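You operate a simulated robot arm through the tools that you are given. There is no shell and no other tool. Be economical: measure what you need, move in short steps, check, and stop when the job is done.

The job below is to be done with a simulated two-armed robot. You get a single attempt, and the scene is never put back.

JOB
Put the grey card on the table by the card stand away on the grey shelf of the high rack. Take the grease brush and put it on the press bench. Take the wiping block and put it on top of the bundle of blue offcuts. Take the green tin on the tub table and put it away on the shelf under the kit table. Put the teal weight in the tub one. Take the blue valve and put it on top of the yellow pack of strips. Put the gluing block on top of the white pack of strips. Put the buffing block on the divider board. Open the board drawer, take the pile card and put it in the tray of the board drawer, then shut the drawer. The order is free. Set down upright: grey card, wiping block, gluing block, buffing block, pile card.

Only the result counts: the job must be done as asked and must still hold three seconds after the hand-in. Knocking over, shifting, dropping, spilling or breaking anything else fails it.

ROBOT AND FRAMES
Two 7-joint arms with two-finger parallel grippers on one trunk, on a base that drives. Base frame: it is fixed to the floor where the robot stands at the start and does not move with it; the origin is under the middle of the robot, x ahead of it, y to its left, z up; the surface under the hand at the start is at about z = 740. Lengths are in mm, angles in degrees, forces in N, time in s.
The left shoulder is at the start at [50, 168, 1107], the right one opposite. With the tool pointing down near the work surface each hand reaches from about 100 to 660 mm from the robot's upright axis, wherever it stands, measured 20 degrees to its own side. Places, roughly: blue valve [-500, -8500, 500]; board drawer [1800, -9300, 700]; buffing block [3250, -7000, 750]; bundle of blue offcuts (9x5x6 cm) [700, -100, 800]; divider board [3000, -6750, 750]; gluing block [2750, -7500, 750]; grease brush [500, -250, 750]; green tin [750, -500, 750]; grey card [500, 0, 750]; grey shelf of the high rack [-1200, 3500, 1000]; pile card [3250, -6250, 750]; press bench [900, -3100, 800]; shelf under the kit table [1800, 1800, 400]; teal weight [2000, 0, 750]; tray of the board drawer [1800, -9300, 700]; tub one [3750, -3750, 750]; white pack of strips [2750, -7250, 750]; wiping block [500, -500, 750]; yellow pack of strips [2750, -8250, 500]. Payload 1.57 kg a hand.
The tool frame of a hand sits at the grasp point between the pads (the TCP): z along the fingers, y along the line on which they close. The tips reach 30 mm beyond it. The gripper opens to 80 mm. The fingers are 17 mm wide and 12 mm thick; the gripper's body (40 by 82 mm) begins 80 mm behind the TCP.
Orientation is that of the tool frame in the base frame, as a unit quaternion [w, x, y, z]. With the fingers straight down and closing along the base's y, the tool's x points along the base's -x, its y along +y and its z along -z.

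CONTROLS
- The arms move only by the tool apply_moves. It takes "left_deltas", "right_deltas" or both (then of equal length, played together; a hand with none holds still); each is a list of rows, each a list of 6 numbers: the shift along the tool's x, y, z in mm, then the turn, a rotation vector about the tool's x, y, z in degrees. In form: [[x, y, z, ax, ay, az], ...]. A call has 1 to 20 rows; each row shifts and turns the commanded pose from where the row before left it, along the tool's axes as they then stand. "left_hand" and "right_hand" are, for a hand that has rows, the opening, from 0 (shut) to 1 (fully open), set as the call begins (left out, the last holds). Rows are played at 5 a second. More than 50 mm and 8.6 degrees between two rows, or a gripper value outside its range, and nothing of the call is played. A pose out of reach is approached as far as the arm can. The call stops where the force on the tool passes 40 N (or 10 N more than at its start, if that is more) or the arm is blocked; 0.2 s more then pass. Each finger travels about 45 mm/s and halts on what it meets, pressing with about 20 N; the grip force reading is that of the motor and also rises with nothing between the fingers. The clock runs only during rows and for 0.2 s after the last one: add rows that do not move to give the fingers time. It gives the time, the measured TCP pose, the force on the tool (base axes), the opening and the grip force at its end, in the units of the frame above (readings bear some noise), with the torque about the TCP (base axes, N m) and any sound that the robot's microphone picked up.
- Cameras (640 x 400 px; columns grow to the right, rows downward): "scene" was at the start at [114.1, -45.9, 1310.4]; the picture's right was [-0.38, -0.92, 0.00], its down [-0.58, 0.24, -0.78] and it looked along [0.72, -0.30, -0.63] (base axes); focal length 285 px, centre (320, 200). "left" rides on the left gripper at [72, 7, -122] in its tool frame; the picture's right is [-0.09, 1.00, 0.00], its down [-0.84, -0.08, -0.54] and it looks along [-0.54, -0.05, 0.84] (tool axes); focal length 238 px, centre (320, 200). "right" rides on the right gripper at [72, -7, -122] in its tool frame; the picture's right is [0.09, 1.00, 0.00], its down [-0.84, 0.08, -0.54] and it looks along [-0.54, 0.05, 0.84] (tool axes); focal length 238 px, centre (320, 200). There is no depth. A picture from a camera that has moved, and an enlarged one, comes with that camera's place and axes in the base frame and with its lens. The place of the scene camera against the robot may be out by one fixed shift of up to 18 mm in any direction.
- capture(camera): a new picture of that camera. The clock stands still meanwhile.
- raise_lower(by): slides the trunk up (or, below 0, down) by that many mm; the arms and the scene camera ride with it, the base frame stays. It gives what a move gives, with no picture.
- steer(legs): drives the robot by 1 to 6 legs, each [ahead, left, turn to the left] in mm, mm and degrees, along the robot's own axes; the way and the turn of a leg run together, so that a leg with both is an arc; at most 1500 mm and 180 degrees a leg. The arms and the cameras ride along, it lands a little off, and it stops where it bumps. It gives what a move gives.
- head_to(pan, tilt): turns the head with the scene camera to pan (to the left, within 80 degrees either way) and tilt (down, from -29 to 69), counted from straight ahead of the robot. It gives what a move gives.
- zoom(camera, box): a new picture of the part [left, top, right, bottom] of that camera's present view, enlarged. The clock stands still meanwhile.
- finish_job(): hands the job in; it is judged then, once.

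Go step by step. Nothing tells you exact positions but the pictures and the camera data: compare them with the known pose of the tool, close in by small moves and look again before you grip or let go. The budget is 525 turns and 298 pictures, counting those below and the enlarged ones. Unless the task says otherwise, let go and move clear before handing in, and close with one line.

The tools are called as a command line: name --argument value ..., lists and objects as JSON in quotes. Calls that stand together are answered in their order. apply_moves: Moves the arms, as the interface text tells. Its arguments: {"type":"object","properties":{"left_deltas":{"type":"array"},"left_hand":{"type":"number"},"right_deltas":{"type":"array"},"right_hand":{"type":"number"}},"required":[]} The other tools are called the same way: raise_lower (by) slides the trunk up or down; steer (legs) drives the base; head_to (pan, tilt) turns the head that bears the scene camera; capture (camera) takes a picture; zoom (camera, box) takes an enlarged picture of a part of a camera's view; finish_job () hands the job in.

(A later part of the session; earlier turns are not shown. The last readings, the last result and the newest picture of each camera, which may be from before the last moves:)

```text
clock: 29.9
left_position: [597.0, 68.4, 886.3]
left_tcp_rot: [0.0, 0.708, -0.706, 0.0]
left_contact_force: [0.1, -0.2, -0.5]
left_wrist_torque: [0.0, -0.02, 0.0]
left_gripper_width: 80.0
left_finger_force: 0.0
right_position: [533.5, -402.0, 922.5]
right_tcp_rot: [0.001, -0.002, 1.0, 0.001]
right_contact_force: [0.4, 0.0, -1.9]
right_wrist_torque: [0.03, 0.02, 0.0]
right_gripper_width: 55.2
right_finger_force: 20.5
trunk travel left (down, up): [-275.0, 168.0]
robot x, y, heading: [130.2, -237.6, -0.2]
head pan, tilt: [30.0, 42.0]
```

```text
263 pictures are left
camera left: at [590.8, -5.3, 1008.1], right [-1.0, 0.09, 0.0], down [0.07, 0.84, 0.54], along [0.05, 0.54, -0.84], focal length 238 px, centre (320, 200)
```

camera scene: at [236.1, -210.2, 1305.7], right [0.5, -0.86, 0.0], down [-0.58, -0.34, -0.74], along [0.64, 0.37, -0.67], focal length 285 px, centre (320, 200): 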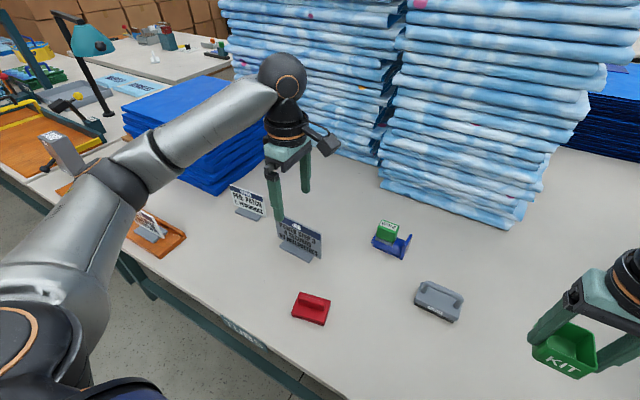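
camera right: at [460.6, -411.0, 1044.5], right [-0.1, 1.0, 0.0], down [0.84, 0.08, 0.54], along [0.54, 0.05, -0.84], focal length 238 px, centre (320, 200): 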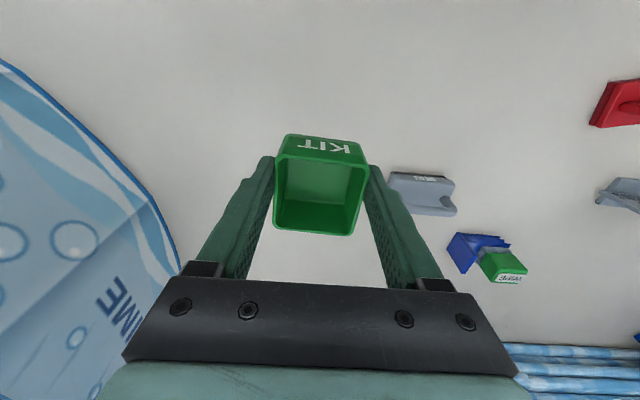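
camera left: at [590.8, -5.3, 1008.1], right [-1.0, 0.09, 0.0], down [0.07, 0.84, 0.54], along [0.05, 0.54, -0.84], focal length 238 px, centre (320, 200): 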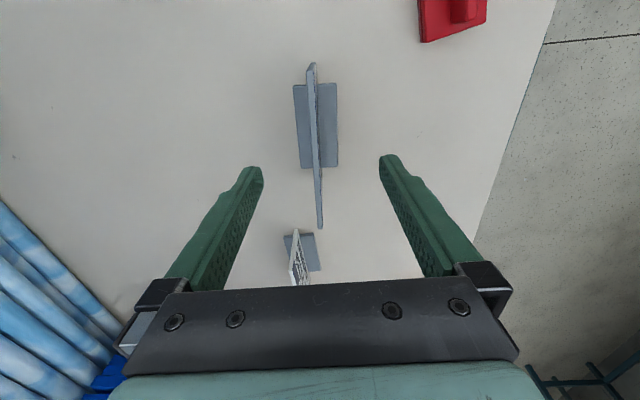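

The card is centred between the fingers; its top edge is near z 843. Descend, grip and lift.

apply_moves --left_deltas '[[0, 0, 30, 0, 0, 0], [0, 0, 24, 0, 0, 0]]'

apply_moves --left_hand 0 --left_deltas '[[0, 0, 0, 0, 0, 0], [0, 0, 0, 0, 0, 0], [0, 0, 0, 0, 0, 0], [0, 0, 0, 0, 0, 0], [0, 0, 0, 0, 0, 0], [0, 0, 0, 0, 0, 0], [0, 0, -30, 0, 0, 0], [0, 0, -40, 0, 0, 0], [0, 0, -40, 0, 0, 0]]'

capture --camera "left"

```text
clock: 30.4
left_position: [596.7, 66.2, 832.4]
left_tcp_rot: [0.0, 0.709, -0.705, 0.0]
left_contact_force: [0.2, 0.2, -0.5]
left_wrist_torque: [-0.03, -0.02, 0.03]
left_gripper_width: 79.9
left_finger_force: 0.0
right_position: [534.0, -402.1, 923.1]
right_tcp_rot: [-0.001, -0.002, 1.0, 0.0]
right_contact_force: [-0.1, -0.5, -0.9]
right_wrist_torque: [-0.01, -0.02, 0.01]
right_gripper_width: 55.3
right_finger_force: 20.5
trunk travel left (down, up): [-275.0, 168.0]
robot x, y, heading: [126.6, -238.6, 0.3]
head pan, tilt: [30.0, 42.0]
```

```text
clock: 32.5
left_position: [596.7, 66.4, 942.5]
left_tcp_rot: [0.0, 0.708, -0.706, -0.002]
left_contact_force: [0.6, -0.3, -0.7]
left_wrist_torque: [0.02, 0.01, 0.0]
left_gripper_width: 4.5
left_finger_force: 19.8
right_position: [533.4, -402.5, 923.8]
right_tcp_rot: [0.0, -0.002, 1.0, -0.001]
right_contact_force: [-0.1, -0.3, -0.8]
right_wrist_torque: [-0.03, -0.04, 0.03]
right_gripper_width: 55.4
right_finger_force: 19.7
trunk travel left (down, up): [-275.0, 168.0]
robot x, y, heading: [128.3, -236.0, 0.1]
head pan, tilt: [30.0, 42.0]
```

```text
262 pictures are left
camera left: at [590.4, -6.0, 1063.5], right [-1.0, 0.09, 0.0], down [0.08, 0.84, 0.54], along [0.05, 0.54, -0.84], focal length 238 px, centre (320, 200)
```

left: 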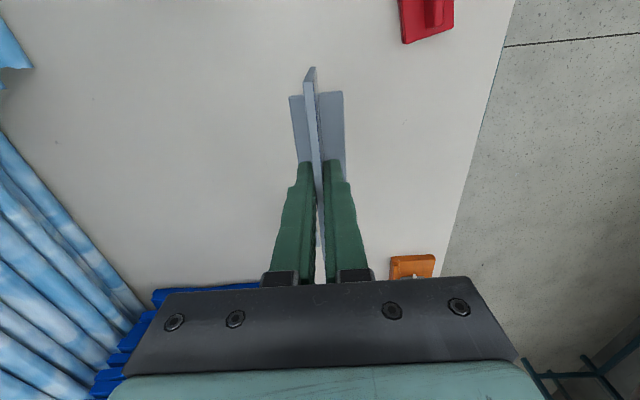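

Card held. I'll tuck both arms in and up, then back off from the table and turn left to look at the aisle.

apply_moves --left_deltas '[[0, 0, -45, 0, 0, 0], [0, 0, -45, 0, 0, 0], [0, 45, 0, 0, 0, 0], [0, 45, 0, 0, 0, 0], [0, 45, 0, 0, 0, 0]]' --right_deltas '[[0, 0, -45, 0, 0, 0], [0, 0, -45, 0, 0, 0], [40, 0, 0, 0, 0, 0], [35, 0, 0, 0, 0, 0], [0, 0, 0, 0, 0, 0]]'

steer --legs '[[-500, 0, 0], [0, 0, 90]]'

head_to --pan 0 --tilt 20

capture --camera "scene"

```text
clock: 33.6
left_position: [460.3, 66.5, 1032.5]
left_tcp_rot: [-0.001, 0.709, -0.705, -0.001]
left_contact_force: [-0.4, 0.3, -1.2]
left_wrist_torque: [-0.03, 0.01, 0.01]
left_gripper_width: 4.7
left_finger_force: 20.2
right_position: [455.9, -401.5, 1014.2]
right_tcp_rot: [0.0, -0.002, 1.0, 0.001]
right_contact_force: [0.1, 0.4, -0.9]
right_wrist_torque: [-0.01, 0.0, 0.0]
right_gripper_width: 55.2
right_finger_force: 20.0
trunk travel left (down, up): [-275.0, 168.0]
robot x, y, heading: [128.7, -236.7, 0.0]
head pan, tilt: [30.0, 42.0]
```

```text
clock: 40.4
left_position: [-676.5, 93.6, 1032.1]
left_tcp_rot: [0.0, 1.0, 0.001, 0.001]
left_contact_force: [0.1, -0.4, -0.6]
left_wrist_torque: [0.01, 0.01, 0.02]
left_gripper_width: 4.8
left_finger_force: 20.1
right_position: [-208.9, 87.5, 1013.7]
right_tcp_rot: [0.0, 0.708, -0.706, 0.0]
right_contact_force: [0.5, 0.2, -0.3]
right_wrist_torque: [-0.03, -0.02, 0.0]
right_gripper_width: 55.1
right_finger_force: 19.3
trunk travel left (down, up): [-275.0, 168.0]
robot x, y, heading: [-370.8, -236.8, 90.0]
head pan, tilt: [30.0, 42.0]
```

```text
clock: 41.4
left_position: [-676.2, 93.7, 1032.5]
left_tcp_rot: [0.001, 1.0, 0.0, 0.0]
left_contact_force: [0.1, -0.1, -0.1]
left_wrist_torque: [-0.02, -0.01, 0.0]
left_gripper_width: 4.5
left_finger_force: 20.2
right_position: [-209.1, 87.5, 1014.5]
right_tcp_rot: [0.0, 0.708, -0.706, -0.001]
right_contact_force: [0.2, 0.6, -0.9]
right_wrist_torque: [0.01, 0.01, 0.0]
right_gripper_width: 55.1
right_finger_force: 19.8
trunk travel left (down, up): [-275.0, 168.0]
robot x, y, heading: [-370.0, -237.2, 90.2]
head pan, tilt: [0.0, 20.0]
```

```text
261 pictures are left
camera scene: at [-376.9, -120.1, 1340.0], right [1.0, 0.0, 0.0], down [0.0, -0.34, -0.94], along [0.0, 0.94, -0.34], focal length 285 px, centre (320, 200)
```

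scene: 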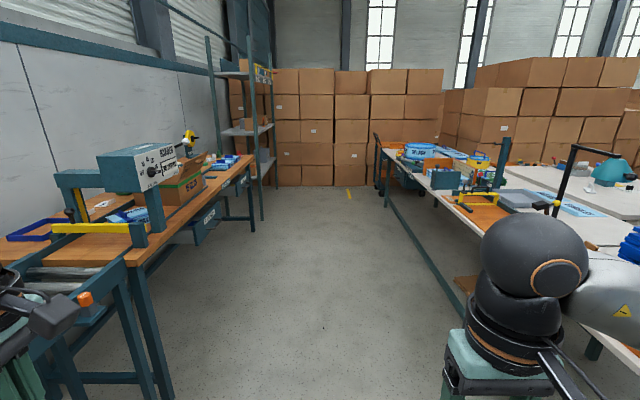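

The aisle is clear; the rack's front stands near x ≈ -1050, y 2900–4000, facing +x. I'll drive up the aisle and turn to face it.

steer --legs '[[1500, 0, 0], [1500, 0, 0], [600, 0, 0], [0, 0, 90]]'

head_to --pan 0 --tilt 25

capture --camera "scene"

```text
clock: 62.6
left_position: [-748.7, 3054.9, 1032.8]
left_tcp_rot: [0.0, 0.703, 0.712, 0.0]
left_contact_force: [-0.5, 0.4, -0.4]
left_wrist_torque: [0.01, 0.0, 0.03]
left_gripper_width: 4.6
left_finger_force: 20.2
right_position: [-747.8, 3521.6, 1015.0]
right_tcp_rot: [-0.001, 1.0, 0.005, -0.001]
right_contact_force: [0.5, -0.1, -0.5]
right_wrist_torque: [-0.05, 0.01, 0.01]
right_gripper_width: 55.1
right_finger_force: 20.1
trunk travel left (down, up): [-275.0, 168.0]
robot x, y, heading: [-418.4, 3364.3, -179.4]
head pan, tilt: [0.0, 20.0]
```

```text
clock: 63.3
left_position: [-750.6, 3054.1, 1033.1]
left_tcp_rot: [-0.001, 0.703, 0.711, 0.0]
left_contact_force: [-0.4, 0.6, -0.2]
left_wrist_torque: [0.03, -0.01, 0.02]
left_gripper_width: 4.5
left_finger_force: 19.8
right_position: [-749.0, 3522.4, 1014.5]
right_tcp_rot: [0.0, 1.0, 0.006, -0.001]
right_contact_force: [-0.3, 0.8, -0.4]
right_wrist_torque: [-0.02, 0.0, 0.02]
right_gripper_width: 54.8
right_finger_force: 20.0
trunk travel left (down, up): [-275.0, 168.0]
robot x, y, heading: [-420.3, 3359.8, -179.5]
head pan, tilt: [0.0, 25.0]
```

```text
260 pictures are left
camera scene: at [-556.2, 3348.7, 1332.0], right [-0.01, 1.0, 0.0], down [0.42, 0.01, -0.91], along [-0.91, -0.01, -0.42], focal length 285 px, centre (320, 200)
```

scene: 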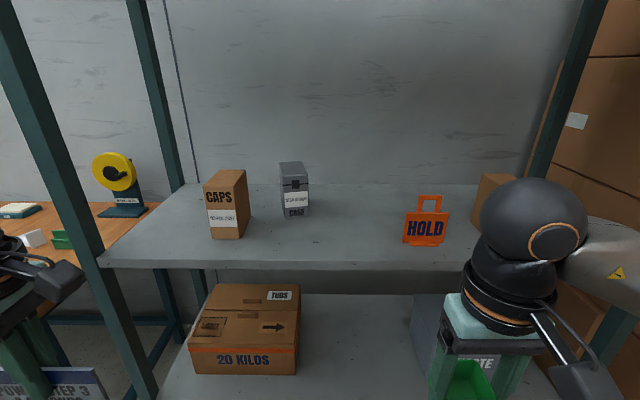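

The card goes in the free gap on the middle shelf between CASE and HOLD, around y 3420. I'll raise the left hand, then shift the robot right and ahead.

apply_moves --left_deltas '[[0, 0, -45, 0, 0, 0], [0, 0, -45, 0, 0, 0], [0, 0, -40, 0, 0, 0]]'

steer --legs '[[0, -160, -0.5], [120, 0, 0]]'

capture --camera "scene"

capture --camera "right"

```text
clock: 64.1
left_position: [-750.0, 3054.5, 1161.0]
left_tcp_rot: [0.001, 0.703, 0.711, 0.0]
left_contact_force: [0.1, 0.2, -0.5]
left_wrist_torque: [-0.01, -0.04, 0.0]
left_gripper_width: 4.8
left_finger_force: 19.9
right_position: [-749.0, 3522.9, 1013.1]
right_tcp_rot: [0.0, 1.0, 0.006, 0.001]
right_contact_force: [0.0, 0.0, -0.6]
right_wrist_torque: [-0.01, 0.01, -0.01]
right_gripper_width: 55.3
right_finger_force: 19.8
trunk travel left (down, up): [-275.0, 168.0]
robot x, y, heading: [-419.7, 3359.8, -179.3]
head pan, tilt: [0.0, 25.0]
```

```text
clock: 67.0
left_position: [-873.6, 3216.1, 1162.0]
left_tcp_rot: [0.001, 0.706, 0.708, 0.001]
left_contact_force: [-0.1, -0.5, 0.1]
left_wrist_torque: [0.0, 0.0, -0.03]
left_gripper_width: 4.7
left_finger_force: 20.3
right_position: [-868.2, 3686.1, 1014.0]
right_tcp_rot: [0.0, 1.0, 0.002, 0.0]
right_contact_force: [0.3, -0.8, -0.2]
right_wrist_torque: [0.01, -0.02, -0.01]
right_gripper_width: 55.2
right_finger_force: 20.1
trunk travel left (down, up): [-275.0, 168.0]
robot x, y, heading: [-538.0, 3524.0, -179.8]
head pan, tilt: [0.0, 25.0]
```

```text
259 pictures are left
camera scene: at [-677.1, 3509.2, 1331.8], right [0.0, 1.0, 0.0], down [0.42, 0.0, -0.91], along [-0.91, 0.0, -0.42], focal length 285 px, centre (320, 200)
```

scene: 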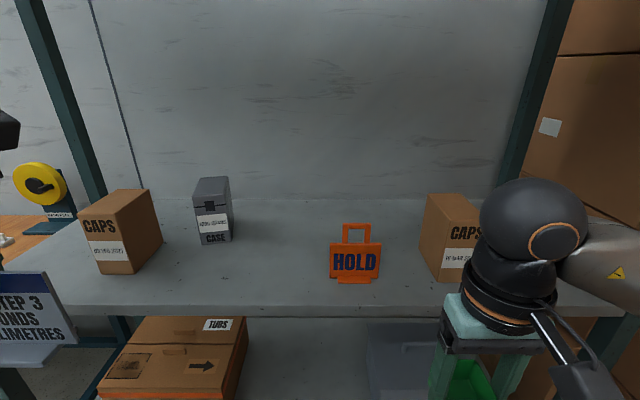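

```text
258 pictures are left
camera right: at [-796.2, 3690.9, 1135.1], right [0.1, -1.0, 0.0], down [-0.84, -0.08, 0.54], along [-0.54, -0.05, -0.84], focal length 238 px, centre (320, 200)
```

right: 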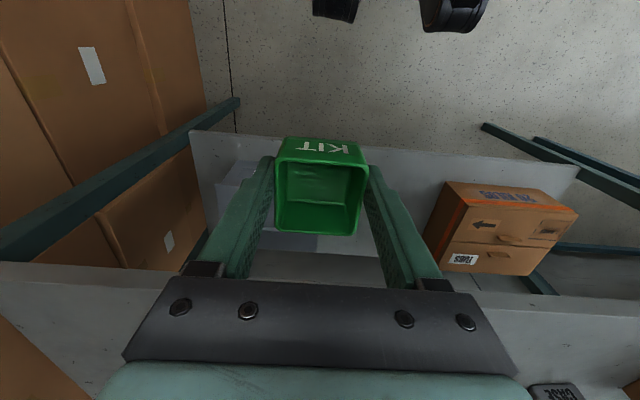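

The shelf's front is near x -1050, z about 940, and the free stretch at x -1150 runs from y 3120 to 3530. I'll pull the right hand back, go ahead a bit, and swing the card in above the shelf.

apply_moves --right_deltas '[[40, 0, 0, 0, 0, 0], [40, 0, 0, 0, 0, 0], [20, 0, 0, 0, 0, 0], [0, 0, 0, 0, 0, 0]]' --left_deltas '[[41, 0, 0, 0, 0, 0], [41, 0, 0, 0, 0, 0], [41, 0, 0, 0, 0, 0], [41, 0, 0, 0, 0, 0]]'

steer --legs '[[80, 0, 0]]'

apply_moves --left_deltas '[[0, -40, 0, 0, 0, 0], [0, -40, 0, 0, 0, 0], [0, -40, 0, 0, 0, 0], [0, -40, 0, 0, 0, 0], [0, -36, 0, 0, 0, 0]]'

capture --camera "scene"

capture --camera "left"

```text
clock: 68.0
left_position: [-874.3, 3381.3, 1162.0]
left_tcp_rot: [0.0, 0.706, 0.708, 0.001]
left_contact_force: [0.4, 0.2, -0.6]
left_wrist_torque: [-0.03, 0.01, -0.05]
left_gripper_width: 4.5
left_finger_force: 20.1
right_position: [-765.7, 3685.9, 1013.8]
right_tcp_rot: [0.0, 1.0, 0.001, 0.0]
right_contact_force: [0.3, 0.0, -0.9]
right_wrist_torque: [-0.02, 0.01, -0.01]
right_gripper_width: 55.4
right_finger_force: 20.1
trunk travel left (down, up): [-275.0, 168.0]
robot x, y, heading: [-543.9, 3520.6, -179.7]
head pan, tilt: [0.0, 25.0]
```

```text
clock: 69.0
left_position: [-953.4, 3380.3, 1161.6]
left_tcp_rot: [0.0, 0.707, 0.708, 0.001]
left_contact_force: [-0.3, -0.4, -0.7]
left_wrist_torque: [0.01, 0.0, 0.0]
left_gripper_width: 4.4
left_finger_force: 20.0
right_position: [-847.4, 3685.3, 1014.0]
right_tcp_rot: [-0.001, 1.0, 0.001, -0.001]
right_contact_force: [-0.2, -0.5, -0.7]
right_wrist_torque: [-0.01, -0.04, 0.01]
right_gripper_width: 55.2
right_finger_force: 20.0
trunk travel left (down, up): [-275.0, 168.0]
robot x, y, heading: [-618.5, 3527.0, -179.8]
head pan, tilt: [0.0, 25.0]
```

```text
clock: 70.2
left_position: [-1149.9, 3379.2, 1161.1]
left_tcp_rot: [0.0, 0.706, 0.708, 0.0]
left_contact_force: [-1.1, -0.3, -0.7]
left_wrist_torque: [0.0, -0.02, -0.01]
left_gripper_width: 4.4
left_finger_force: 20.4
right_position: [-847.2, 3685.5, 1013.0]
right_tcp_rot: [-0.001, 1.0, 0.001, 0.0]
right_contact_force: [-0.9, 0.3, -0.5]
right_wrist_torque: [-0.01, 0.0, 0.01]
right_gripper_width: 55.2
right_finger_force: 20.1
trunk travel left (down, up): [-275.0, 168.0]
robot x, y, heading: [-618.2, 3523.4, -179.5]
head pan, tilt: [0.0, 25.0]
```

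```text
257 pictures are left
camera scene: at [-755.8, 3509.4, 1331.9], right [0.0, 1.0, 0.0], down [0.42, 0.0, -0.91], along [-0.91, 0.0, -0.42], focal length 285 px, centre (320, 200)
```

scene: 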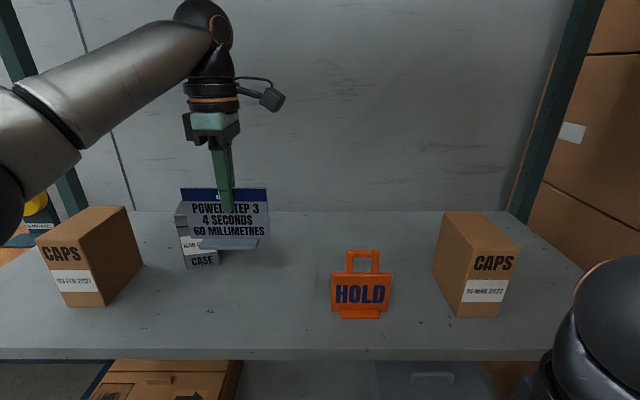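

```text
256 pictures are left
camera left: at [-1142.3, 3451.4, 1283.1], right [1.0, -0.09, 0.0], down [-0.08, -0.84, 0.54], along [-0.05, -0.54, -0.84], focal length 238 px, centre (320, 200)
```

left: 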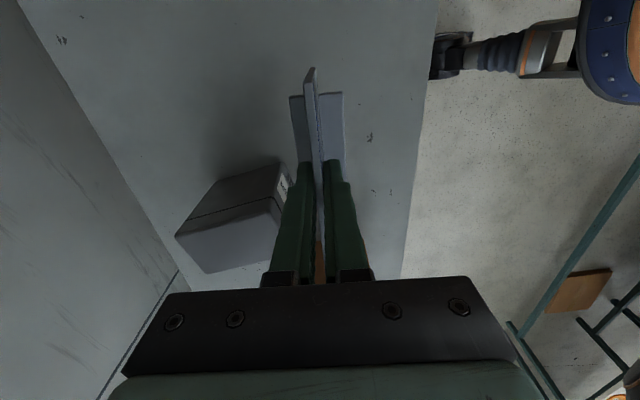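

By the left camera, the shelf's height is nearer 1000 and CASE is close behind the card. I'll shift the card 20 mm right and 25 mm towards the front, then lower.

apply_moves --left_deltas '[[20, 25, 0, 0, 0, 0], [0, 0, 25, 0, 0, 0], [0, 0, 20, 0, 0, 0]]'

capture --camera "left"

capture --camera "scene"

```text
clock: 71.0
left_position: [-1125.0, 3399.2, 1116.5]
left_tcp_rot: [0.0, 0.706, 0.708, 0.0]
left_contact_force: [0.1, 0.0, -0.9]
left_wrist_torque: [0.02, -0.04, -0.01]
left_gripper_width: 4.4
left_finger_force: 19.7
right_position: [-847.5, 3684.4, 1013.9]
right_tcp_rot: [0.0, 1.0, 0.002, 0.001]
right_contact_force: [0.6, -0.2, -0.4]
right_wrist_torque: [0.02, 0.01, -0.05]
right_gripper_width: 55.3
right_finger_force: 19.9
trunk travel left (down, up): [-275.0, 168.0]
robot x, y, heading: [-616.9, 3524.3, -180.0]
head pan, tilt: [0.0, 25.0]
```

```text
255 pictures are left
camera left: at [-1117.0, 3470.5, 1238.6], right [1.0, -0.09, 0.0], down [-0.07, -0.84, 0.54], along [-0.05, -0.54, -0.84], focal length 238 px, centre (320, 200)
```

left: 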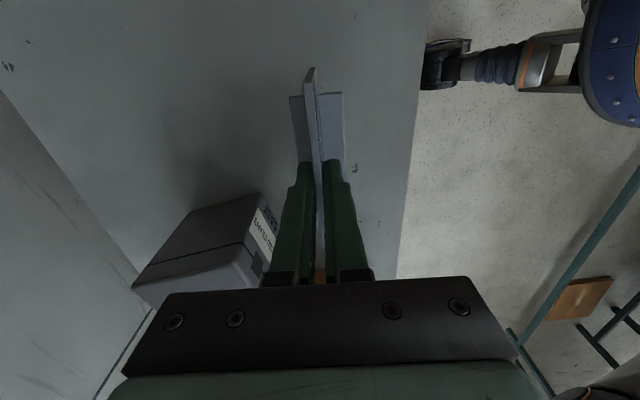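

```text
254 pictures are left
camera scene: at [-755.7, 3508.8, 1331.9], right [0.0, 1.0, 0.0], down [0.42, 0.0, -0.91], along [-0.91, 0.0, -0.42], focal length 285 px, centre (320, 200)
```

scene: 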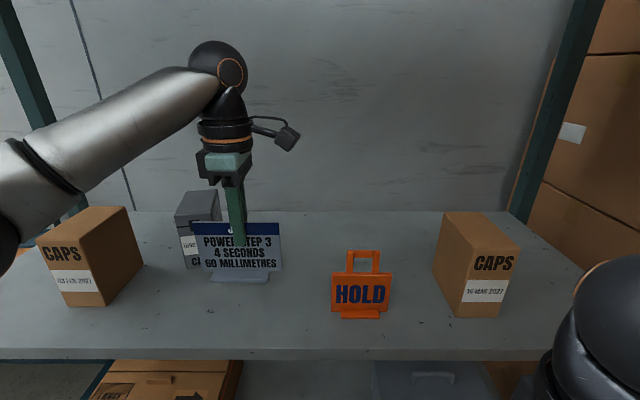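

Clear of everything. Lowering in small steps to contact.

apply_moves --left_deltas '[[0, 0, 6, 0, 0, 0], [0, 0, 4, 0, 0, 0], [0, 0, 3, 0, 0, 0], [0, 0, 3, 0, 0, 0], [0, 0, 3, 0, 0, 0], [0, 0, 0, 0, 0, 0]]'

```text
clock: 72.4
left_position: [-1125.0, 3400.1, 1098.7]
left_tcp_rot: [0.0, 0.705, 0.709, 0.0]
left_contact_force: [0.3, -0.6, -0.6]
left_wrist_torque: [-0.03, 0.03, 0.01]
left_gripper_width: 4.5
left_finger_force: 20.3
right_position: [-845.7, 3684.3, 1013.7]
right_tcp_rot: [0.0, 1.0, 0.002, -0.001]
right_contact_force: [0.7, -0.4, -1.1]
right_wrist_torque: [0.01, 0.01, -0.03]
right_gripper_width: 55.2
right_finger_force: 19.6
trunk travel left (down, up): [-275.0, 168.0]
robot x, y, heading: [-620.2, 3522.5, -179.8]
head pan, tilt: [0.0, 25.0]
```

apply_moves --left_deltas '[[0, 0, 3, 0, 0, 0], [0, 0, 3, 0, 0, 0], [0, 0, 3, 0, 0, 0], [0, 0, 3, 0, 0, 0], [0, 0, 0, 0, 0, 0]]'

zoom --camera "scene" --box '[160, 180, 320, 300]'

```text
clock: 73.6
left_position: [-1124.3, 3399.2, 1086.4]
left_tcp_rot: [0.001, 0.706, 0.708, 0.0]
left_contact_force: [-0.4, 0.5, -0.5]
left_wrist_torque: [0.03, 0.03, -0.02]
left_gripper_width: 4.7
left_finger_force: 20.2
right_position: [-846.9, 3684.3, 1013.9]
right_tcp_rot: [0.0, 1.0, 0.002, 0.0]
right_contact_force: [-0.3, 0.1, -0.8]
right_wrist_torque: [0.03, -0.01, -0.01]
right_gripper_width: 55.2
right_finger_force: 20.0
trunk travel left (down, up): [-275.0, 168.0]
robot x, y, heading: [-617.7, 3524.5, -179.6]
head pan, tilt: [0.0, 25.0]
```

```text
3.33 times, centred on (240, 240) of scene
camera zoom: at [-755.6, 3508.9, 1331.9], right [0.0, 1.0, 0.0], down [0.42, 0.0, -0.91], along [-0.91, 0.0, -0.42], focal length 951 px, centre (587, 67)
```

zoom: 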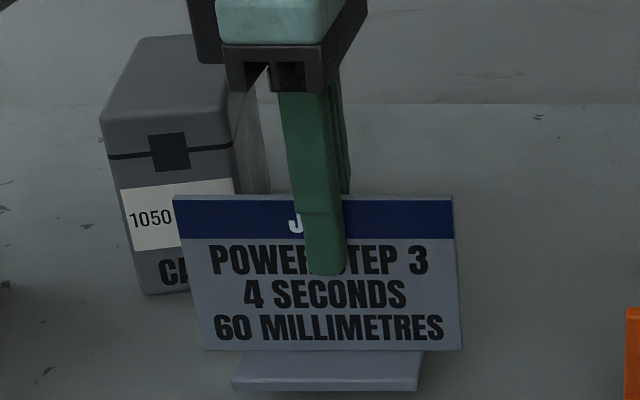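

apply_moves --left_deltas '[[0, 0, 4, 0, 0, 0], [0, 0, 3, 0, 0, 0], [0, 0, 3, 0, 0, 0], [0, 0, 3, 0, 0, 0], [0, 0, 3, 0, 0, 0], [0, 0, 3, 0, 0, 0], [0, 0, 0, 0, 0, 0]]'

zoom --camera "scene" --box '[160, 180, 320, 300]'

```text
clock: 75.2
left_position: [-1123.0, 3399.0, 1068.9]
left_tcp_rot: [-0.003, 0.706, 0.708, -0.001]
left_contact_force: [-5.0, -0.1, 20.5]
left_wrist_torque: [0.02, 0.04, -0.01]
left_gripper_width: 4.7
left_finger_force: 20.0
right_position: [-846.4, 3684.5, 1013.7]
right_tcp_rot: [-0.001, 1.0, 0.002, -0.001]
right_contact_force: [0.0, 0.1, -0.2]
right_wrist_torque: [0.0, 0.02, 0.0]
right_gripper_width: 55.4
right_finger_force: 20.4
trunk travel left (down, up): [-275.0, 168.0]
robot x, y, heading: [-614.3, 3518.9, -179.9]
head pan, tilt: [0.0, 25.0]
```

```text
3.33 times, centred on (240, 240) of scene
camera zoom: at [-754.4, 3509.2, 1332.3], right [0.0, 1.0, 0.0], down [0.42, 0.0, -0.91], along [-0.91, 0.0, -0.42], focal length 951 px, centre (587, 67)
```

zoom: 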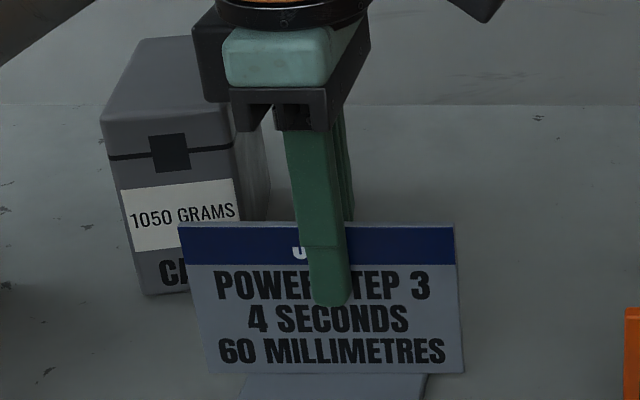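

Contact; the card stands on the shelf (z ≈ 977). Easing, opening, and lifting away.

apply_moves --left_deltas '[[0, 0, -1.5, 0, 0, 0], [0, 0, 0, 0, 0, 0]]'

apply_moves --left_hand 0.4 --left_deltas '[[0, 0, 0, 0, 0, 0], [0, 0, 0, 0, 0, 0], [0, 0, 0, 0, 0, 0], [0, 0, -10, 0, 0, 0], [0, 0, -40, 0, 0, 0], [0, 0, -40, 0, 0, 0], [0, 40, 0, 0, 0, 0], [0, 45, 0, 0, 0, 0], [0, 45, 0, 0, 0, 0], [0, 45, 0, 0, 0, 0], [0, 45, 0, 0, 0, 0]]'

capture --camera "scene"

```text
clock: 75.8
left_position: [-1124.1, 3399.8, 1069.0]
left_tcp_rot: [0.0, 0.707, 0.708, 0.0]
left_contact_force: [-3.9, -0.3, 13.7]
left_wrist_torque: [0.38, 0.11, 0.06]
left_gripper_width: 4.5
left_finger_force: 19.7
right_position: [-845.7, 3684.8, 1014.4]
right_tcp_rot: [0.0, 1.0, 0.002, -0.001]
right_contact_force: [-0.3, 0.0, -0.6]
right_wrist_torque: [0.0, 0.0, 0.01]
right_gripper_width: 55.0
right_finger_force: 20.2
trunk travel left (down, up): [-275.0, 168.0]
robot x, y, heading: [-618.7, 3518.7, -179.9]
head pan, tilt: [0.0, 25.0]
```

```text
clock: 78.2
left_position: [-903.6, 3400.6, 1159.3]
left_tcp_rot: [0.001, 0.706, 0.709, -0.001]
left_contact_force: [0.4, -1.2, -1.1]
left_wrist_torque: [-0.02, -0.02, 0.0]
left_gripper_width: 32.1
left_finger_force: 0.1
right_position: [-845.4, 3683.7, 1013.5]
right_tcp_rot: [0.0, 1.0, 0.001, -0.001]
right_contact_force: [0.3, 0.2, -0.5]
right_wrist_torque: [0.0, 0.01, 0.01]
right_gripper_width: 55.2
right_finger_force: 19.7
trunk travel left (down, up): [-275.0, 168.0]
robot x, y, heading: [-618.3, 3520.5, -179.7]
head pan, tilt: [0.0, 25.0]
```

```text
251 pictures are left
camera scene: at [-754.3, 3508.9, 1332.1], right [0.0, 1.0, 0.0], down [0.42, 0.0, -0.91], along [-0.91, 0.0, -0.42], focal length 285 px, centre (320, 200)
```

scene: 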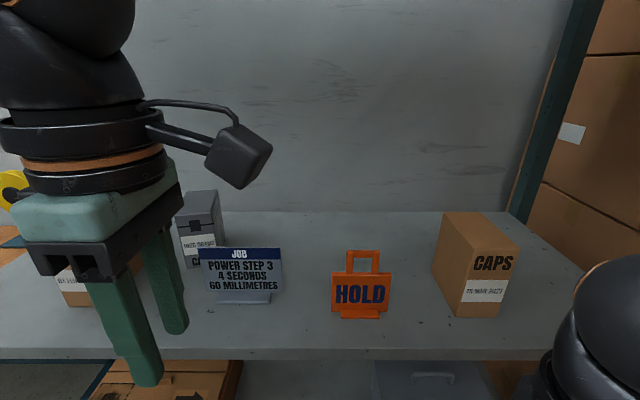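

The grey card stands on the rack. Now I'll restore the left wrist, back off, and turn round to look toward the kit table.

apply_moves --left_deltas '[[0, 20, 0, 0, 0, 8.5], [0, 20, 0, 0, 0, 8.5], [0, 0, 0, 0, 0, 8.5], [0, 0, 0, 0, 0, 8.5], [0, 0, 0, 0, 0, 8.5], [0, 0, 0, 0, 0, 8.5], [0, 0, 0, 0, 0, 8.5], [0, 0, 0, 0, 0, 8.5], [0, 0, 0, 0, 0, 8.5], [0, 0, 0, 0, 0, 8.5], [0, 0, 0, 0, 0, 5]]'

steer --legs '[[-350, 0, 0], [0, 0, -170]]'

head_to --pan -25 --tilt 15

capture --camera "scene"

```text
clock: 80.6
left_position: [-864.1, 3397.7, 1157.6]
left_tcp_rot: [0.0, 1.0, 0.0, 0.001]
left_contact_force: [-1.0, 0.7, 0.2]
left_wrist_torque: [-0.01, 0.02, 0.0]
left_gripper_width: 31.9
left_finger_force: 0.0
right_position: [-846.5, 3684.5, 1014.7]
right_tcp_rot: [0.0, 1.0, 0.002, 0.0]
right_contact_force: [0.5, 1.1, -0.5]
right_wrist_torque: [-0.02, -0.02, -0.02]
right_gripper_width: 55.5
right_finger_force: 19.8
trunk travel left (down, up): [-275.0, 168.0]
robot x, y, heading: [-618.4, 3523.2, -179.5]
head pan, tilt: [0.0, 25.0]
```

```text
clock: 89.9
left_position: [-46.9, 3688.8, 1158.9]
left_tcp_rot: [0.0, -0.089, 0.996, -0.001]
left_contact_force: [0.2, -0.3, -0.2]
left_wrist_torque: [0.0, -0.03, 0.03]
left_gripper_width: 31.9
left_finger_force: 0.0
right_position: [-14.2, 3403.4, 1013.4]
right_tcp_rot: [0.0, -0.087, 0.996, 0.0]
right_contact_force: [-0.3, -0.6, -0.7]
right_wrist_torque: [0.01, 0.0, 0.0]
right_gripper_width: 55.1
right_finger_force: 19.6
trunk travel left (down, up): [-275.0, 168.0]
robot x, y, heading: [-267.4, 3524.8, 10.2]
head pan, tilt: [0.0, 25.0]
```

```text
clock: 90.8
left_position: [-45.2, 3689.7, 1158.9]
left_tcp_rot: [0.0, -0.088, 0.996, 0.001]
left_contact_force: [-0.5, 0.4, -0.5]
left_wrist_torque: [0.03, -0.01, 0.0]
left_gripper_width: 32.0
left_finger_force: 0.0
right_position: [-14.4, 3402.5, 1014.0]
right_tcp_rot: [0.0, -0.088, 0.996, 0.001]
right_contact_force: [0.1, 0.4, -1.4]
right_wrist_torque: [0.0, 0.05, -0.05]
right_gripper_width: 55.1
right_finger_force: 19.9
trunk travel left (down, up): [-275.0, 168.0]
robot x, y, heading: [-265.8, 3524.4, 10.1]
head pan, tilt: [-25.0, 15.0]
```

```text
250 pictures are left
camera scene: at [-142.0, 3493.8, 1348.1], right [-0.26, -0.97, 0.0], down [-0.25, 0.07, -0.97], along [0.93, -0.25, -0.26], focal length 285 px, centre (320, 200)
```

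scene: 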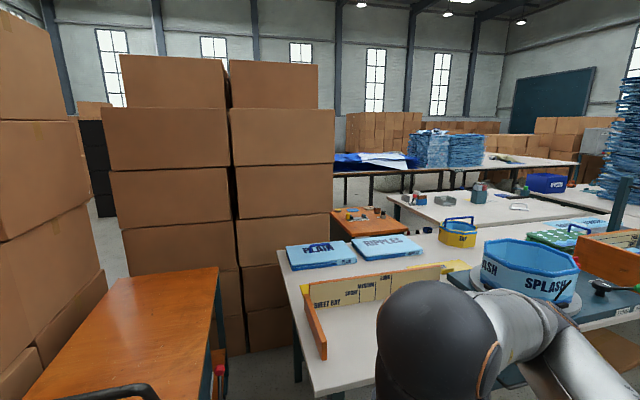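

The boxes block this end, so the kit table must be reached from the other side. I'll look further right along the tables.

head_to --pan -55 --tilt 10

capture --camera "scene"

```text
clock: 91.7
left_position: [-46.0, 3688.9, 1159.0]
left_tcp_rot: [-0.001, -0.088, 0.996, -0.001]
left_contact_force: [0.4, 0.2, 0.4]
left_wrist_torque: [0.02, 0.01, -0.02]
left_gripper_width: 32.2
left_finger_force: 0.0
right_position: [-13.9, 3402.9, 1014.2]
right_tcp_rot: [0.001, -0.088, 0.996, 0.0]
right_contact_force: [0.7, -0.1, -0.4]
right_wrist_torque: [0.0, -0.01, -0.01]
right_gripper_width: 55.1
right_finger_force: 19.9
trunk travel left (down, up): [-275.0, 168.0]
robot x, y, heading: [-262.6, 3526.3, 10.1]
head pan, tilt: [-55.0, 10.0]
```

```text
249 pictures are left
camera scene: at [-166.4, 3452.1, 1356.3], right [-0.71, -0.71, 0.0], down [-0.12, 0.12, -0.98], along [0.7, -0.69, -0.17], focal length 285 px, centre (320, 200)
```

scene: 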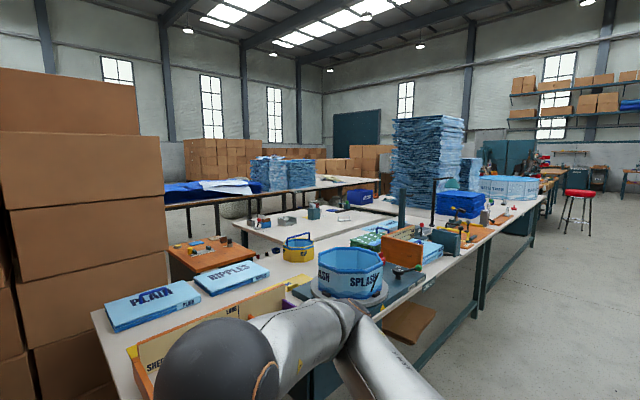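

The kit table lies in the middle block, reachable only from the other end. On the way back I'll fetch the grease brush with the left hand.

steer --legs '[[0, 0, -100], [1500, 0, 0], [1500, 0, 0], [800, 0, 0], [0, 0, 90], [350, 0, 0]]'

head_to --pan 0 --tilt 40

capture --camera "scene"

```text
clock: 120.0
left_position: [384.4, -124.5, 1158.2]
left_tcp_rot: [0.0, -0.017, 1.0, 0.0]
left_contact_force: [0.0, 0.7, -0.9]
left_wrist_torque: [0.01, -0.02, -0.02]
left_gripper_width: 32.2
left_finger_force: 0.2
right_position: [375.6, -413.3, 1012.9]
right_tcp_rot: [0.0, -0.018, 1.0, -0.001]
right_contact_force: [-0.3, 0.2, -0.3]
right_wrist_torque: [0.0, 0.02, 0.02]
right_gripper_width: 55.3
right_finger_force: 19.8
trunk travel left (down, up): [-275.0, 168.0]
robot x, y, heading: [141.5, -258.9, 2.1]
head pan, tilt: [-55.0, 10.0]
```

```text
clock: 121.2
left_position: [384.5, -125.1, 1158.0]
left_tcp_rot: [0.0, -0.017, 1.0, 0.0]
left_contact_force: [-0.2, 0.9, 0.3]
left_wrist_torque: [0.02, -0.03, -0.01]
left_gripper_width: 31.9
left_finger_force: 0.1
right_position: [375.1, -413.2, 1014.3]
right_tcp_rot: [0.0, -0.018, 1.0, 0.0]
right_contact_force: [-0.1, -0.1, 0.0]
right_wrist_torque: [-0.01, 0.0, 0.01]
right_gripper_width: 55.2
right_finger_force: 19.9
trunk travel left (down, up): [-275.0, 168.0]
robot x, y, heading: [144.1, -259.9, 2.0]
head pan, tilt: [0.0, 40.0]
```

```text
248 pictures are left
camera scene: at [262.3, -266.4, 1308.6], right [0.03, -1.0, 0.0], down [-0.64, -0.02, -0.77], along [0.77, 0.03, -0.64], focal length 285 px, centre (320, 200)
```

scene: 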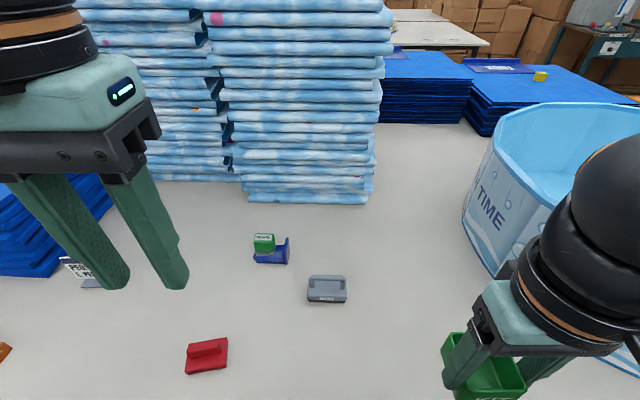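

The wiping block still sits well. I'll bring the left hand over the grease brush and turn it to close across the brush's handle bar.

apply_moves --left_hand 1 --left_deltas '[[-36, -22, 25, 0, 0, 0], [-36, -22, 25, 0, 0, 0], [-36, -22, 25, 0, 0, 0], [-36, -22, 25, 0, 0, 0], [-36, -22, 25, 0, 0, 0], [-36, -20, 25, 0, 0, 0], [0, 0, 25, 0, 0, -8], [0, 0, 0, 0, 0, -8], [0, 0, 0, 0, 0, -8], [0, 0, 0, 0, 0, -8], [0, 0, 0, 0, 0, -8], [0, 0, 0, 0, 0, -8], [0, 0, 0, 0, 0, -8], [0, 0, 0, 0, 0, -8], [0, 0, 0, 0, 0, -8], [0, 0, 0, 0, 0, -8], [0, 0, 0, 0, 0, -8]]'

capture --camera "left"

```text
clock: 124.8
left_position: [605.8, -247.8, 984.5]
left_tcp_rot: [0.0, 0.709, -0.705, 0.0]
left_contact_force: [0.4, 0.2, 0.4]
left_wrist_torque: [-0.02, 0.0, 0.0]
left_gripper_width: 80.1
left_finger_force: 0.1
right_position: [375.2, -413.0, 1013.8]
right_tcp_rot: [0.0, -0.017, 1.0, 0.0]
right_contact_force: [0.6, 0.1, 0.2]
right_wrist_torque: [0.0, 0.05, -0.01]
right_gripper_width: 55.2
right_finger_force: 19.8
trunk travel left (down, up): [-275.0, 168.0]
robot x, y, heading: [143.0, -257.8, 1.9]
head pan, tilt: [0.0, 40.0]
```

```text
247 pictures are left
camera left: at [598.8, -320.4, 1105.6], right [-1.0, 0.09, 0.0], down [0.08, 0.84, 0.54], along [0.05, 0.54, -0.84], focal length 238 px, centre (320, 200)
```

left: 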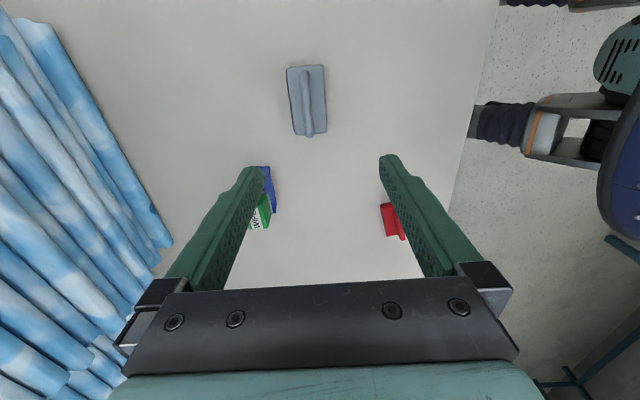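

apply_moves --left_deltas '[[16, -15, 30, 0, 0, 0], [0, 0, 40, 0, 0, 0], [0, 0, 35, 0, 0, 0]]'

capture --camera "left"

zoom --camera "scene" --box '[240, 220, 400, 320]'

```text
clock: 125.6
left_position: [620.9, -262.0, 878.8]
left_tcp_rot: [0.0, 0.707, -0.707, 0.0]
left_contact_force: [-1.6, 0.3, 0.9]
left_wrist_torque: [-0.05, -0.02, 0.01]
left_gripper_width: 79.8
left_finger_force: 0.1
right_position: [376.2, -413.6, 1014.0]
right_tcp_rot: [0.0, -0.017, 1.0, 0.0]
right_contact_force: [0.2, 0.6, -0.2]
right_wrist_torque: [-0.01, -0.01, -0.02]
right_gripper_width: 55.2
right_finger_force: 20.6
trunk travel left (down, up): [-275.0, 168.0]
robot x, y, heading: [141.0, -262.2, 1.8]
head pan, tilt: [0.0, 40.0]
```

```text
246 pictures are left
camera left: at [613.7, -336.6, 1000.5], right [-1.0, 0.09, 0.0], down [0.08, 0.84, 0.54], along [0.05, 0.54, -0.84], focal length 238 px, centre (320, 200)
```

left: 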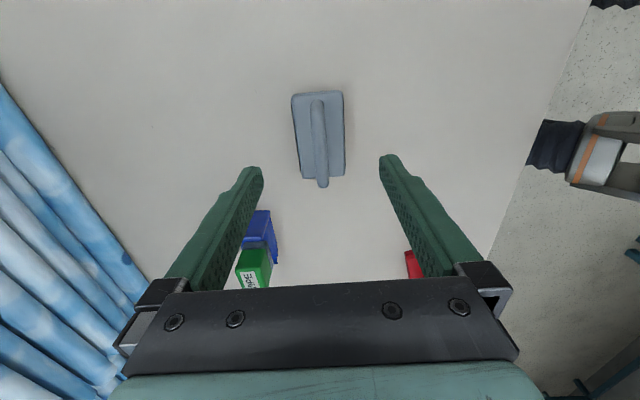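

```text
4.00 times, centred on (320, 270) of scene
camera zoom: at [262.4, -266.3, 1308.7], right [0.03, -1.0, 0.0], down [-0.64, -0.02, -0.77], along [0.77, 0.03, -0.64], focal length 1141 px, centre (320, -80)
```

zoom: 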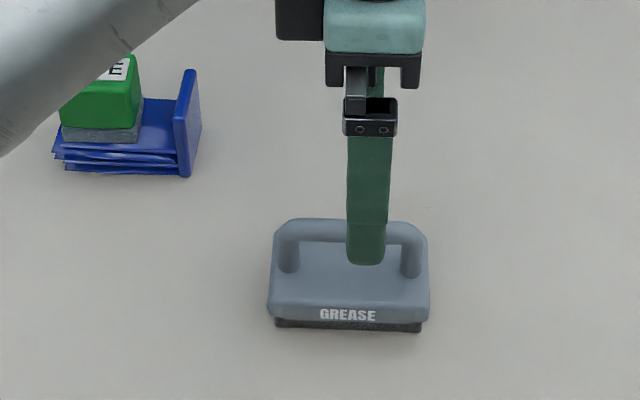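

The bar is centred. I'll go lower and clamp the brush's 50 mm body itself, with the handle between the fingers.

apply_moves --left_deltas '[[0, 0, 40, 0, 0, 0], [0, 0, 35, 0, 0, 0], [0, 0, 20, 0, 0, 0]]'

apply_moves --left_hand 0 --left_deltas '[[0, 0, 0, 0, 0, 0], [0, 0, 0, 0, 0, 0], [0, 0, 0, 0, 0, 0], [0, 0, 0, 0, 0, 0], [0, 0, 0, 0, 0, 0], [0, 0, -30, 0, 0, 0], [0, 0, -40, 0, 0, 0], [0, 0, -40, 0, 0, 0]]'

capture --camera "left"

```text
clock: 126.4
left_position: [619.6, -263.2, 784.1]
left_tcp_rot: [-0.001, 0.708, -0.706, -0.001]
left_contact_force: [0.3, 0.1, 0.1]
left_wrist_torque: [-0.02, -0.05, -0.01]
left_gripper_width: 80.0
left_finger_force: 0.0
right_position: [375.7, -412.3, 1013.8]
right_tcp_rot: [0.0, -0.017, 1.0, 0.0]
right_contact_force: [-0.9, 0.2, -0.8]
right_wrist_torque: [-0.02, 0.0, 0.01]
right_gripper_width: 55.4
right_finger_force: 20.0
trunk travel left (down, up): [-275.0, 168.0]
robot x, y, heading: [144.0, -256.6, 1.9]
head pan, tilt: [0.0, 40.0]
```

```text
clock: 128.2
left_position: [618.5, -262.9, 893.8]
left_tcp_rot: [-0.001, 0.707, -0.707, 0.0]
left_contact_force: [-0.3, 0.4, -1.0]
left_wrist_torque: [0.02, -0.01, -0.01]
left_gripper_width: 47.5
left_finger_force: 20.0
right_position: [374.5, -413.6, 1013.7]
right_tcp_rot: [0.0, -0.018, 1.0, 0.001]
right_contact_force: [0.0, -0.4, -0.5]
right_wrist_torque: [-0.01, 0.0, 0.01]
right_gripper_width: 55.2
right_finger_force: 19.6
trunk travel left (down, up): [-275.0, 168.0]
robot x, y, heading: [144.9, -257.3, 2.2]
head pan, tilt: [0.0, 40.0]
```

```text
244 pictures are left
camera left: at [612.8, -335.9, 1015.6], right [-1.0, 0.09, 0.0], down [0.08, 0.84, 0.54], along [0.05, 0.54, -0.84], focal length 238 px, centre (320, 200)
```

left: 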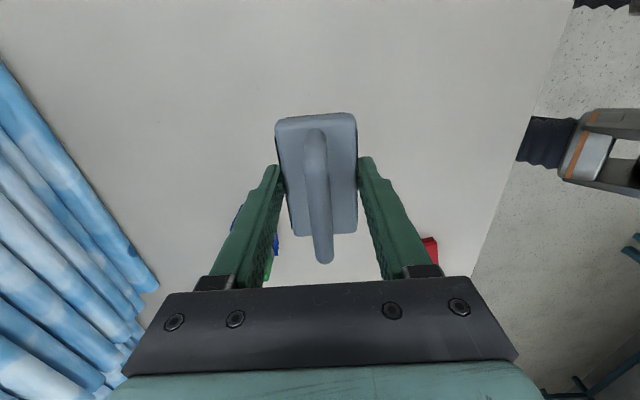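

Brush held (bottom 44 below the TCP). Retract, back out and turn right to view the way to the press bench.

apply_moves --left_deltas '[[0, 0, -45, 0, 0, 0], [0, 0, -45, 0, 0, 0], [0, 0, -30, 0, 0, 0], [0, 45, 0, 0, 0, 0], [0, 45, 0, 0, 0, 0], [0, 45, 0, 0, 0, 0], [0, 45, 0, 0, 0, 0]]'

steer --legs '[[-500, 0, 0], [0, 0, -92]]'

head_to --pan 0 --tilt 18

capture --camera "scene"

head_to --pan 45 --tilt 15

capture --camera "scene"

```text
clock: 129.8
left_position: [531.9, -260.8, 1012.9]
left_tcp_rot: [0.0, -0.707, 0.708, 0.001]
left_contact_force: [0.1, -0.2, -0.6]
left_wrist_torque: [0.0, -0.01, -0.02]
left_gripper_width: 47.3
left_finger_force: 19.6
left hand out of reach, approached as far as the arm can: row 6, 7
right_position: [375.7, -413.3, 1013.8]
right_tcp_rot: [0.0, -0.017, 1.0, 0.0]
right_contact_force: [0.9, 0.8, -0.8]
right_wrist_torque: [-0.04, -0.03, -0.02]
right_gripper_width: 55.2
right_finger_force: 20.3
trunk travel left (down, up): [-275.0, 168.0]
robot x, y, heading: [140.6, -258.7, 2.0]
head pan, tilt: [0.0, 40.0]
```

```text
clock: 136.6
left_position: [-362.5, -664.4, 1013.0]
left_tcp_rot: [0.0, 0.013, 1.0, 0.001]
left_contact_force: [0.2, 0.0, -0.3]
left_wrist_torque: [0.04, 0.0, 0.02]
left_gripper_width: 47.3
left_finger_force: 19.9
right_position: [-510.6, -505.8, 1013.5]
right_tcp_rot: [0.0, 0.703, 0.711, 0.0]
right_contact_force: [-0.3, 0.2, -0.4]
right_wrist_torque: [0.0, -0.01, -0.01]
right_gripper_width: 55.2
right_finger_force: 20.0
trunk travel left (down, up): [-275.0, 168.0]
robot x, y, heading: [-349.5, -276.5, -89.3]
head pan, tilt: [0.0, 40.0]
```

```text
clock: 137.5
left_position: [-362.4, -664.4, 1013.0]
left_tcp_rot: [0.0, 0.014, 1.0, 0.001]
left_contact_force: [-0.2, 0.1, -0.7]
left_wrist_torque: [0.03, 0.03, 0.0]
left_gripper_width: 46.9
left_finger_force: 19.9
right_position: [-509.7, -504.4, 1014.1]
right_tcp_rot: [-0.001, 0.704, 0.711, 0.0]
right_contact_force: [0.0, -0.3, 0.4]
right_wrist_torque: [0.02, 0.03, -0.02]
right_gripper_width: 55.0
right_finger_force: 19.6
trunk travel left (down, up): [-275.0, 168.0]
robot x, y, heading: [-351.1, -273.5, -89.2]
head pan, tilt: [0.0, 18.0]
```

```text
243 pictures are left
camera scene: at [-353.2, -421.8, 1343.2], right [-1.0, -0.01, 0.0], down [0.0, 0.31, -0.95], along [0.01, -0.95, -0.31], focal length 285 px, centre (320, 200)
```

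scene: 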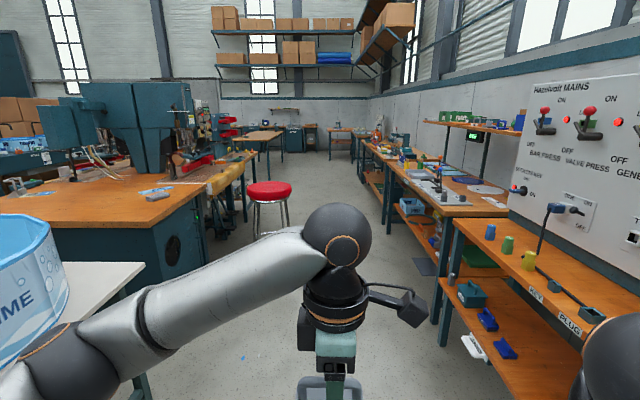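

```text
clock: 138.6
left_position: [-362.4, -664.5, 1012.8]
left_tcp_rot: [0.0, 0.013, 1.0, 0.002]
left_contact_force: [0.9, 0.3, -1.4]
left_wrist_torque: [0.02, 0.02, 0.02]
left_gripper_width: 47.3
left_finger_force: 19.7
right_position: [-510.6, -504.9, 1014.4]
right_tcp_rot: [0.0, 0.703, 0.711, 0.0]
right_contact_force: [-0.7, 0.1, 0.4]
right_wrist_torque: [0.0, -0.02, 0.03]
right_gripper_width: 55.2
right_finger_force: 19.9
trunk travel left (down, up): [-275.0, 168.0]
robot x, y, heading: [-347.8, -278.9, -89.5]
head pan, tilt: [45.0, 15.0]
```

```text
242 pictures are left
camera scene: at [-287.5, -393.9, 1348.2], right [-0.7, -0.71, 0.0], down [-0.18, 0.18, -0.97], along [0.69, -0.68, -0.26], focal length 285 px, centre (320, 200)
```

scene: 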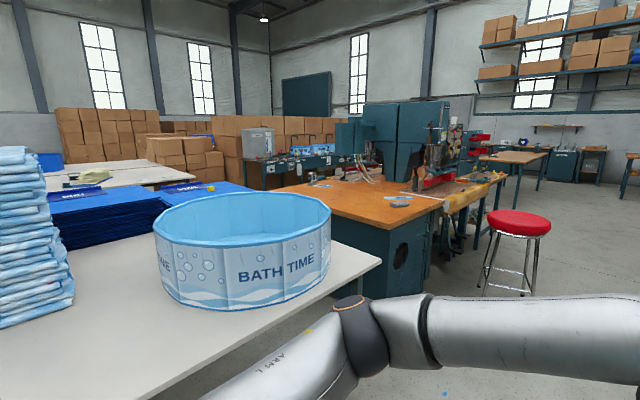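

The tub table ends at y ≈ -1410 and the press bench starts right after; a red stool stands at about (70, -2590). I'll pass it well to the right and turn to face the bench.

steer --legs '[[1300, -180, 0], [1500, 0, 0], [150, 0, 0], [0, 0, 89.5]]'

head_to --pan 0 --tilt 18

capture --camera "scene"

```text
clock: 157.0
left_position: [-111.6, -3247.4, 1012.6]
left_tcp_rot: [0.0, -0.693, 0.721, 0.001]
left_contact_force: [-0.5, -0.3, -1.2]
left_wrist_torque: [0.01, -0.01, 0.01]
left_gripper_width: 47.3
left_finger_force: 19.8
right_position: [-274.0, -3394.0, 1013.5]
right_tcp_rot: [0.0, 0.001, 1.0, 0.0]
right_contact_force: [-0.3, -0.1, -0.6]
right_wrist_torque: [-0.02, 0.01, 0.03]
right_gripper_width: 55.3
right_finger_force: 19.6
trunk travel left (down, up): [-275.0, 168.0]
robot x, y, heading: [-503.2, -3230.7, -0.1]
head pan, tilt: [45.0, 15.0]
```

```text
clock: 158.1
left_position: [-111.6, -3248.0, 1013.4]
left_tcp_rot: [-0.001, -0.693, 0.721, 0.001]
left_contact_force: [-0.4, 0.6, -0.3]
left_wrist_torque: [0.06, 0.06, -0.02]
left_gripper_width: 47.3
left_finger_force: 19.3
right_position: [-274.0, -3394.3, 1013.1]
right_tcp_rot: [0.0, 0.0, 1.0, 0.0]
right_contact_force: [-1.1, -1.0, 0.1]
right_wrist_torque: [-0.01, 0.03, 0.0]
right_gripper_width: 55.3
right_finger_force: 20.2
trunk travel left (down, up): [-275.0, 168.0]
robot x, y, heading: [-502.8, -3227.0, -0.1]
head pan, tilt: [0.0, 18.0]
```

```text
241 pictures are left
camera scene: at [-373.0, -3243.2, 1343.3], right [0.0, -1.0, 0.0], down [-0.31, 0.0, -0.95], along [0.95, 0.0, -0.31], focal length 285 px, centre (320, 200)
```

scene: 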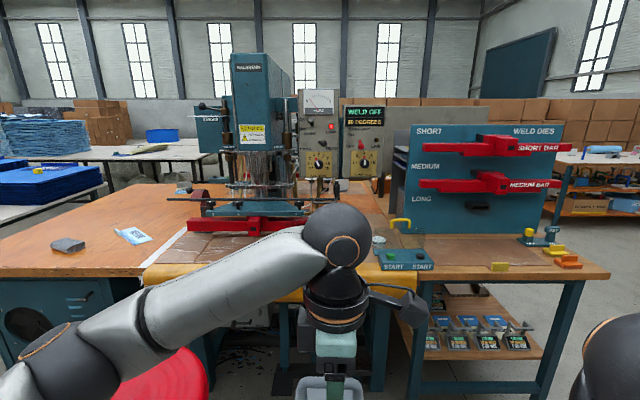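

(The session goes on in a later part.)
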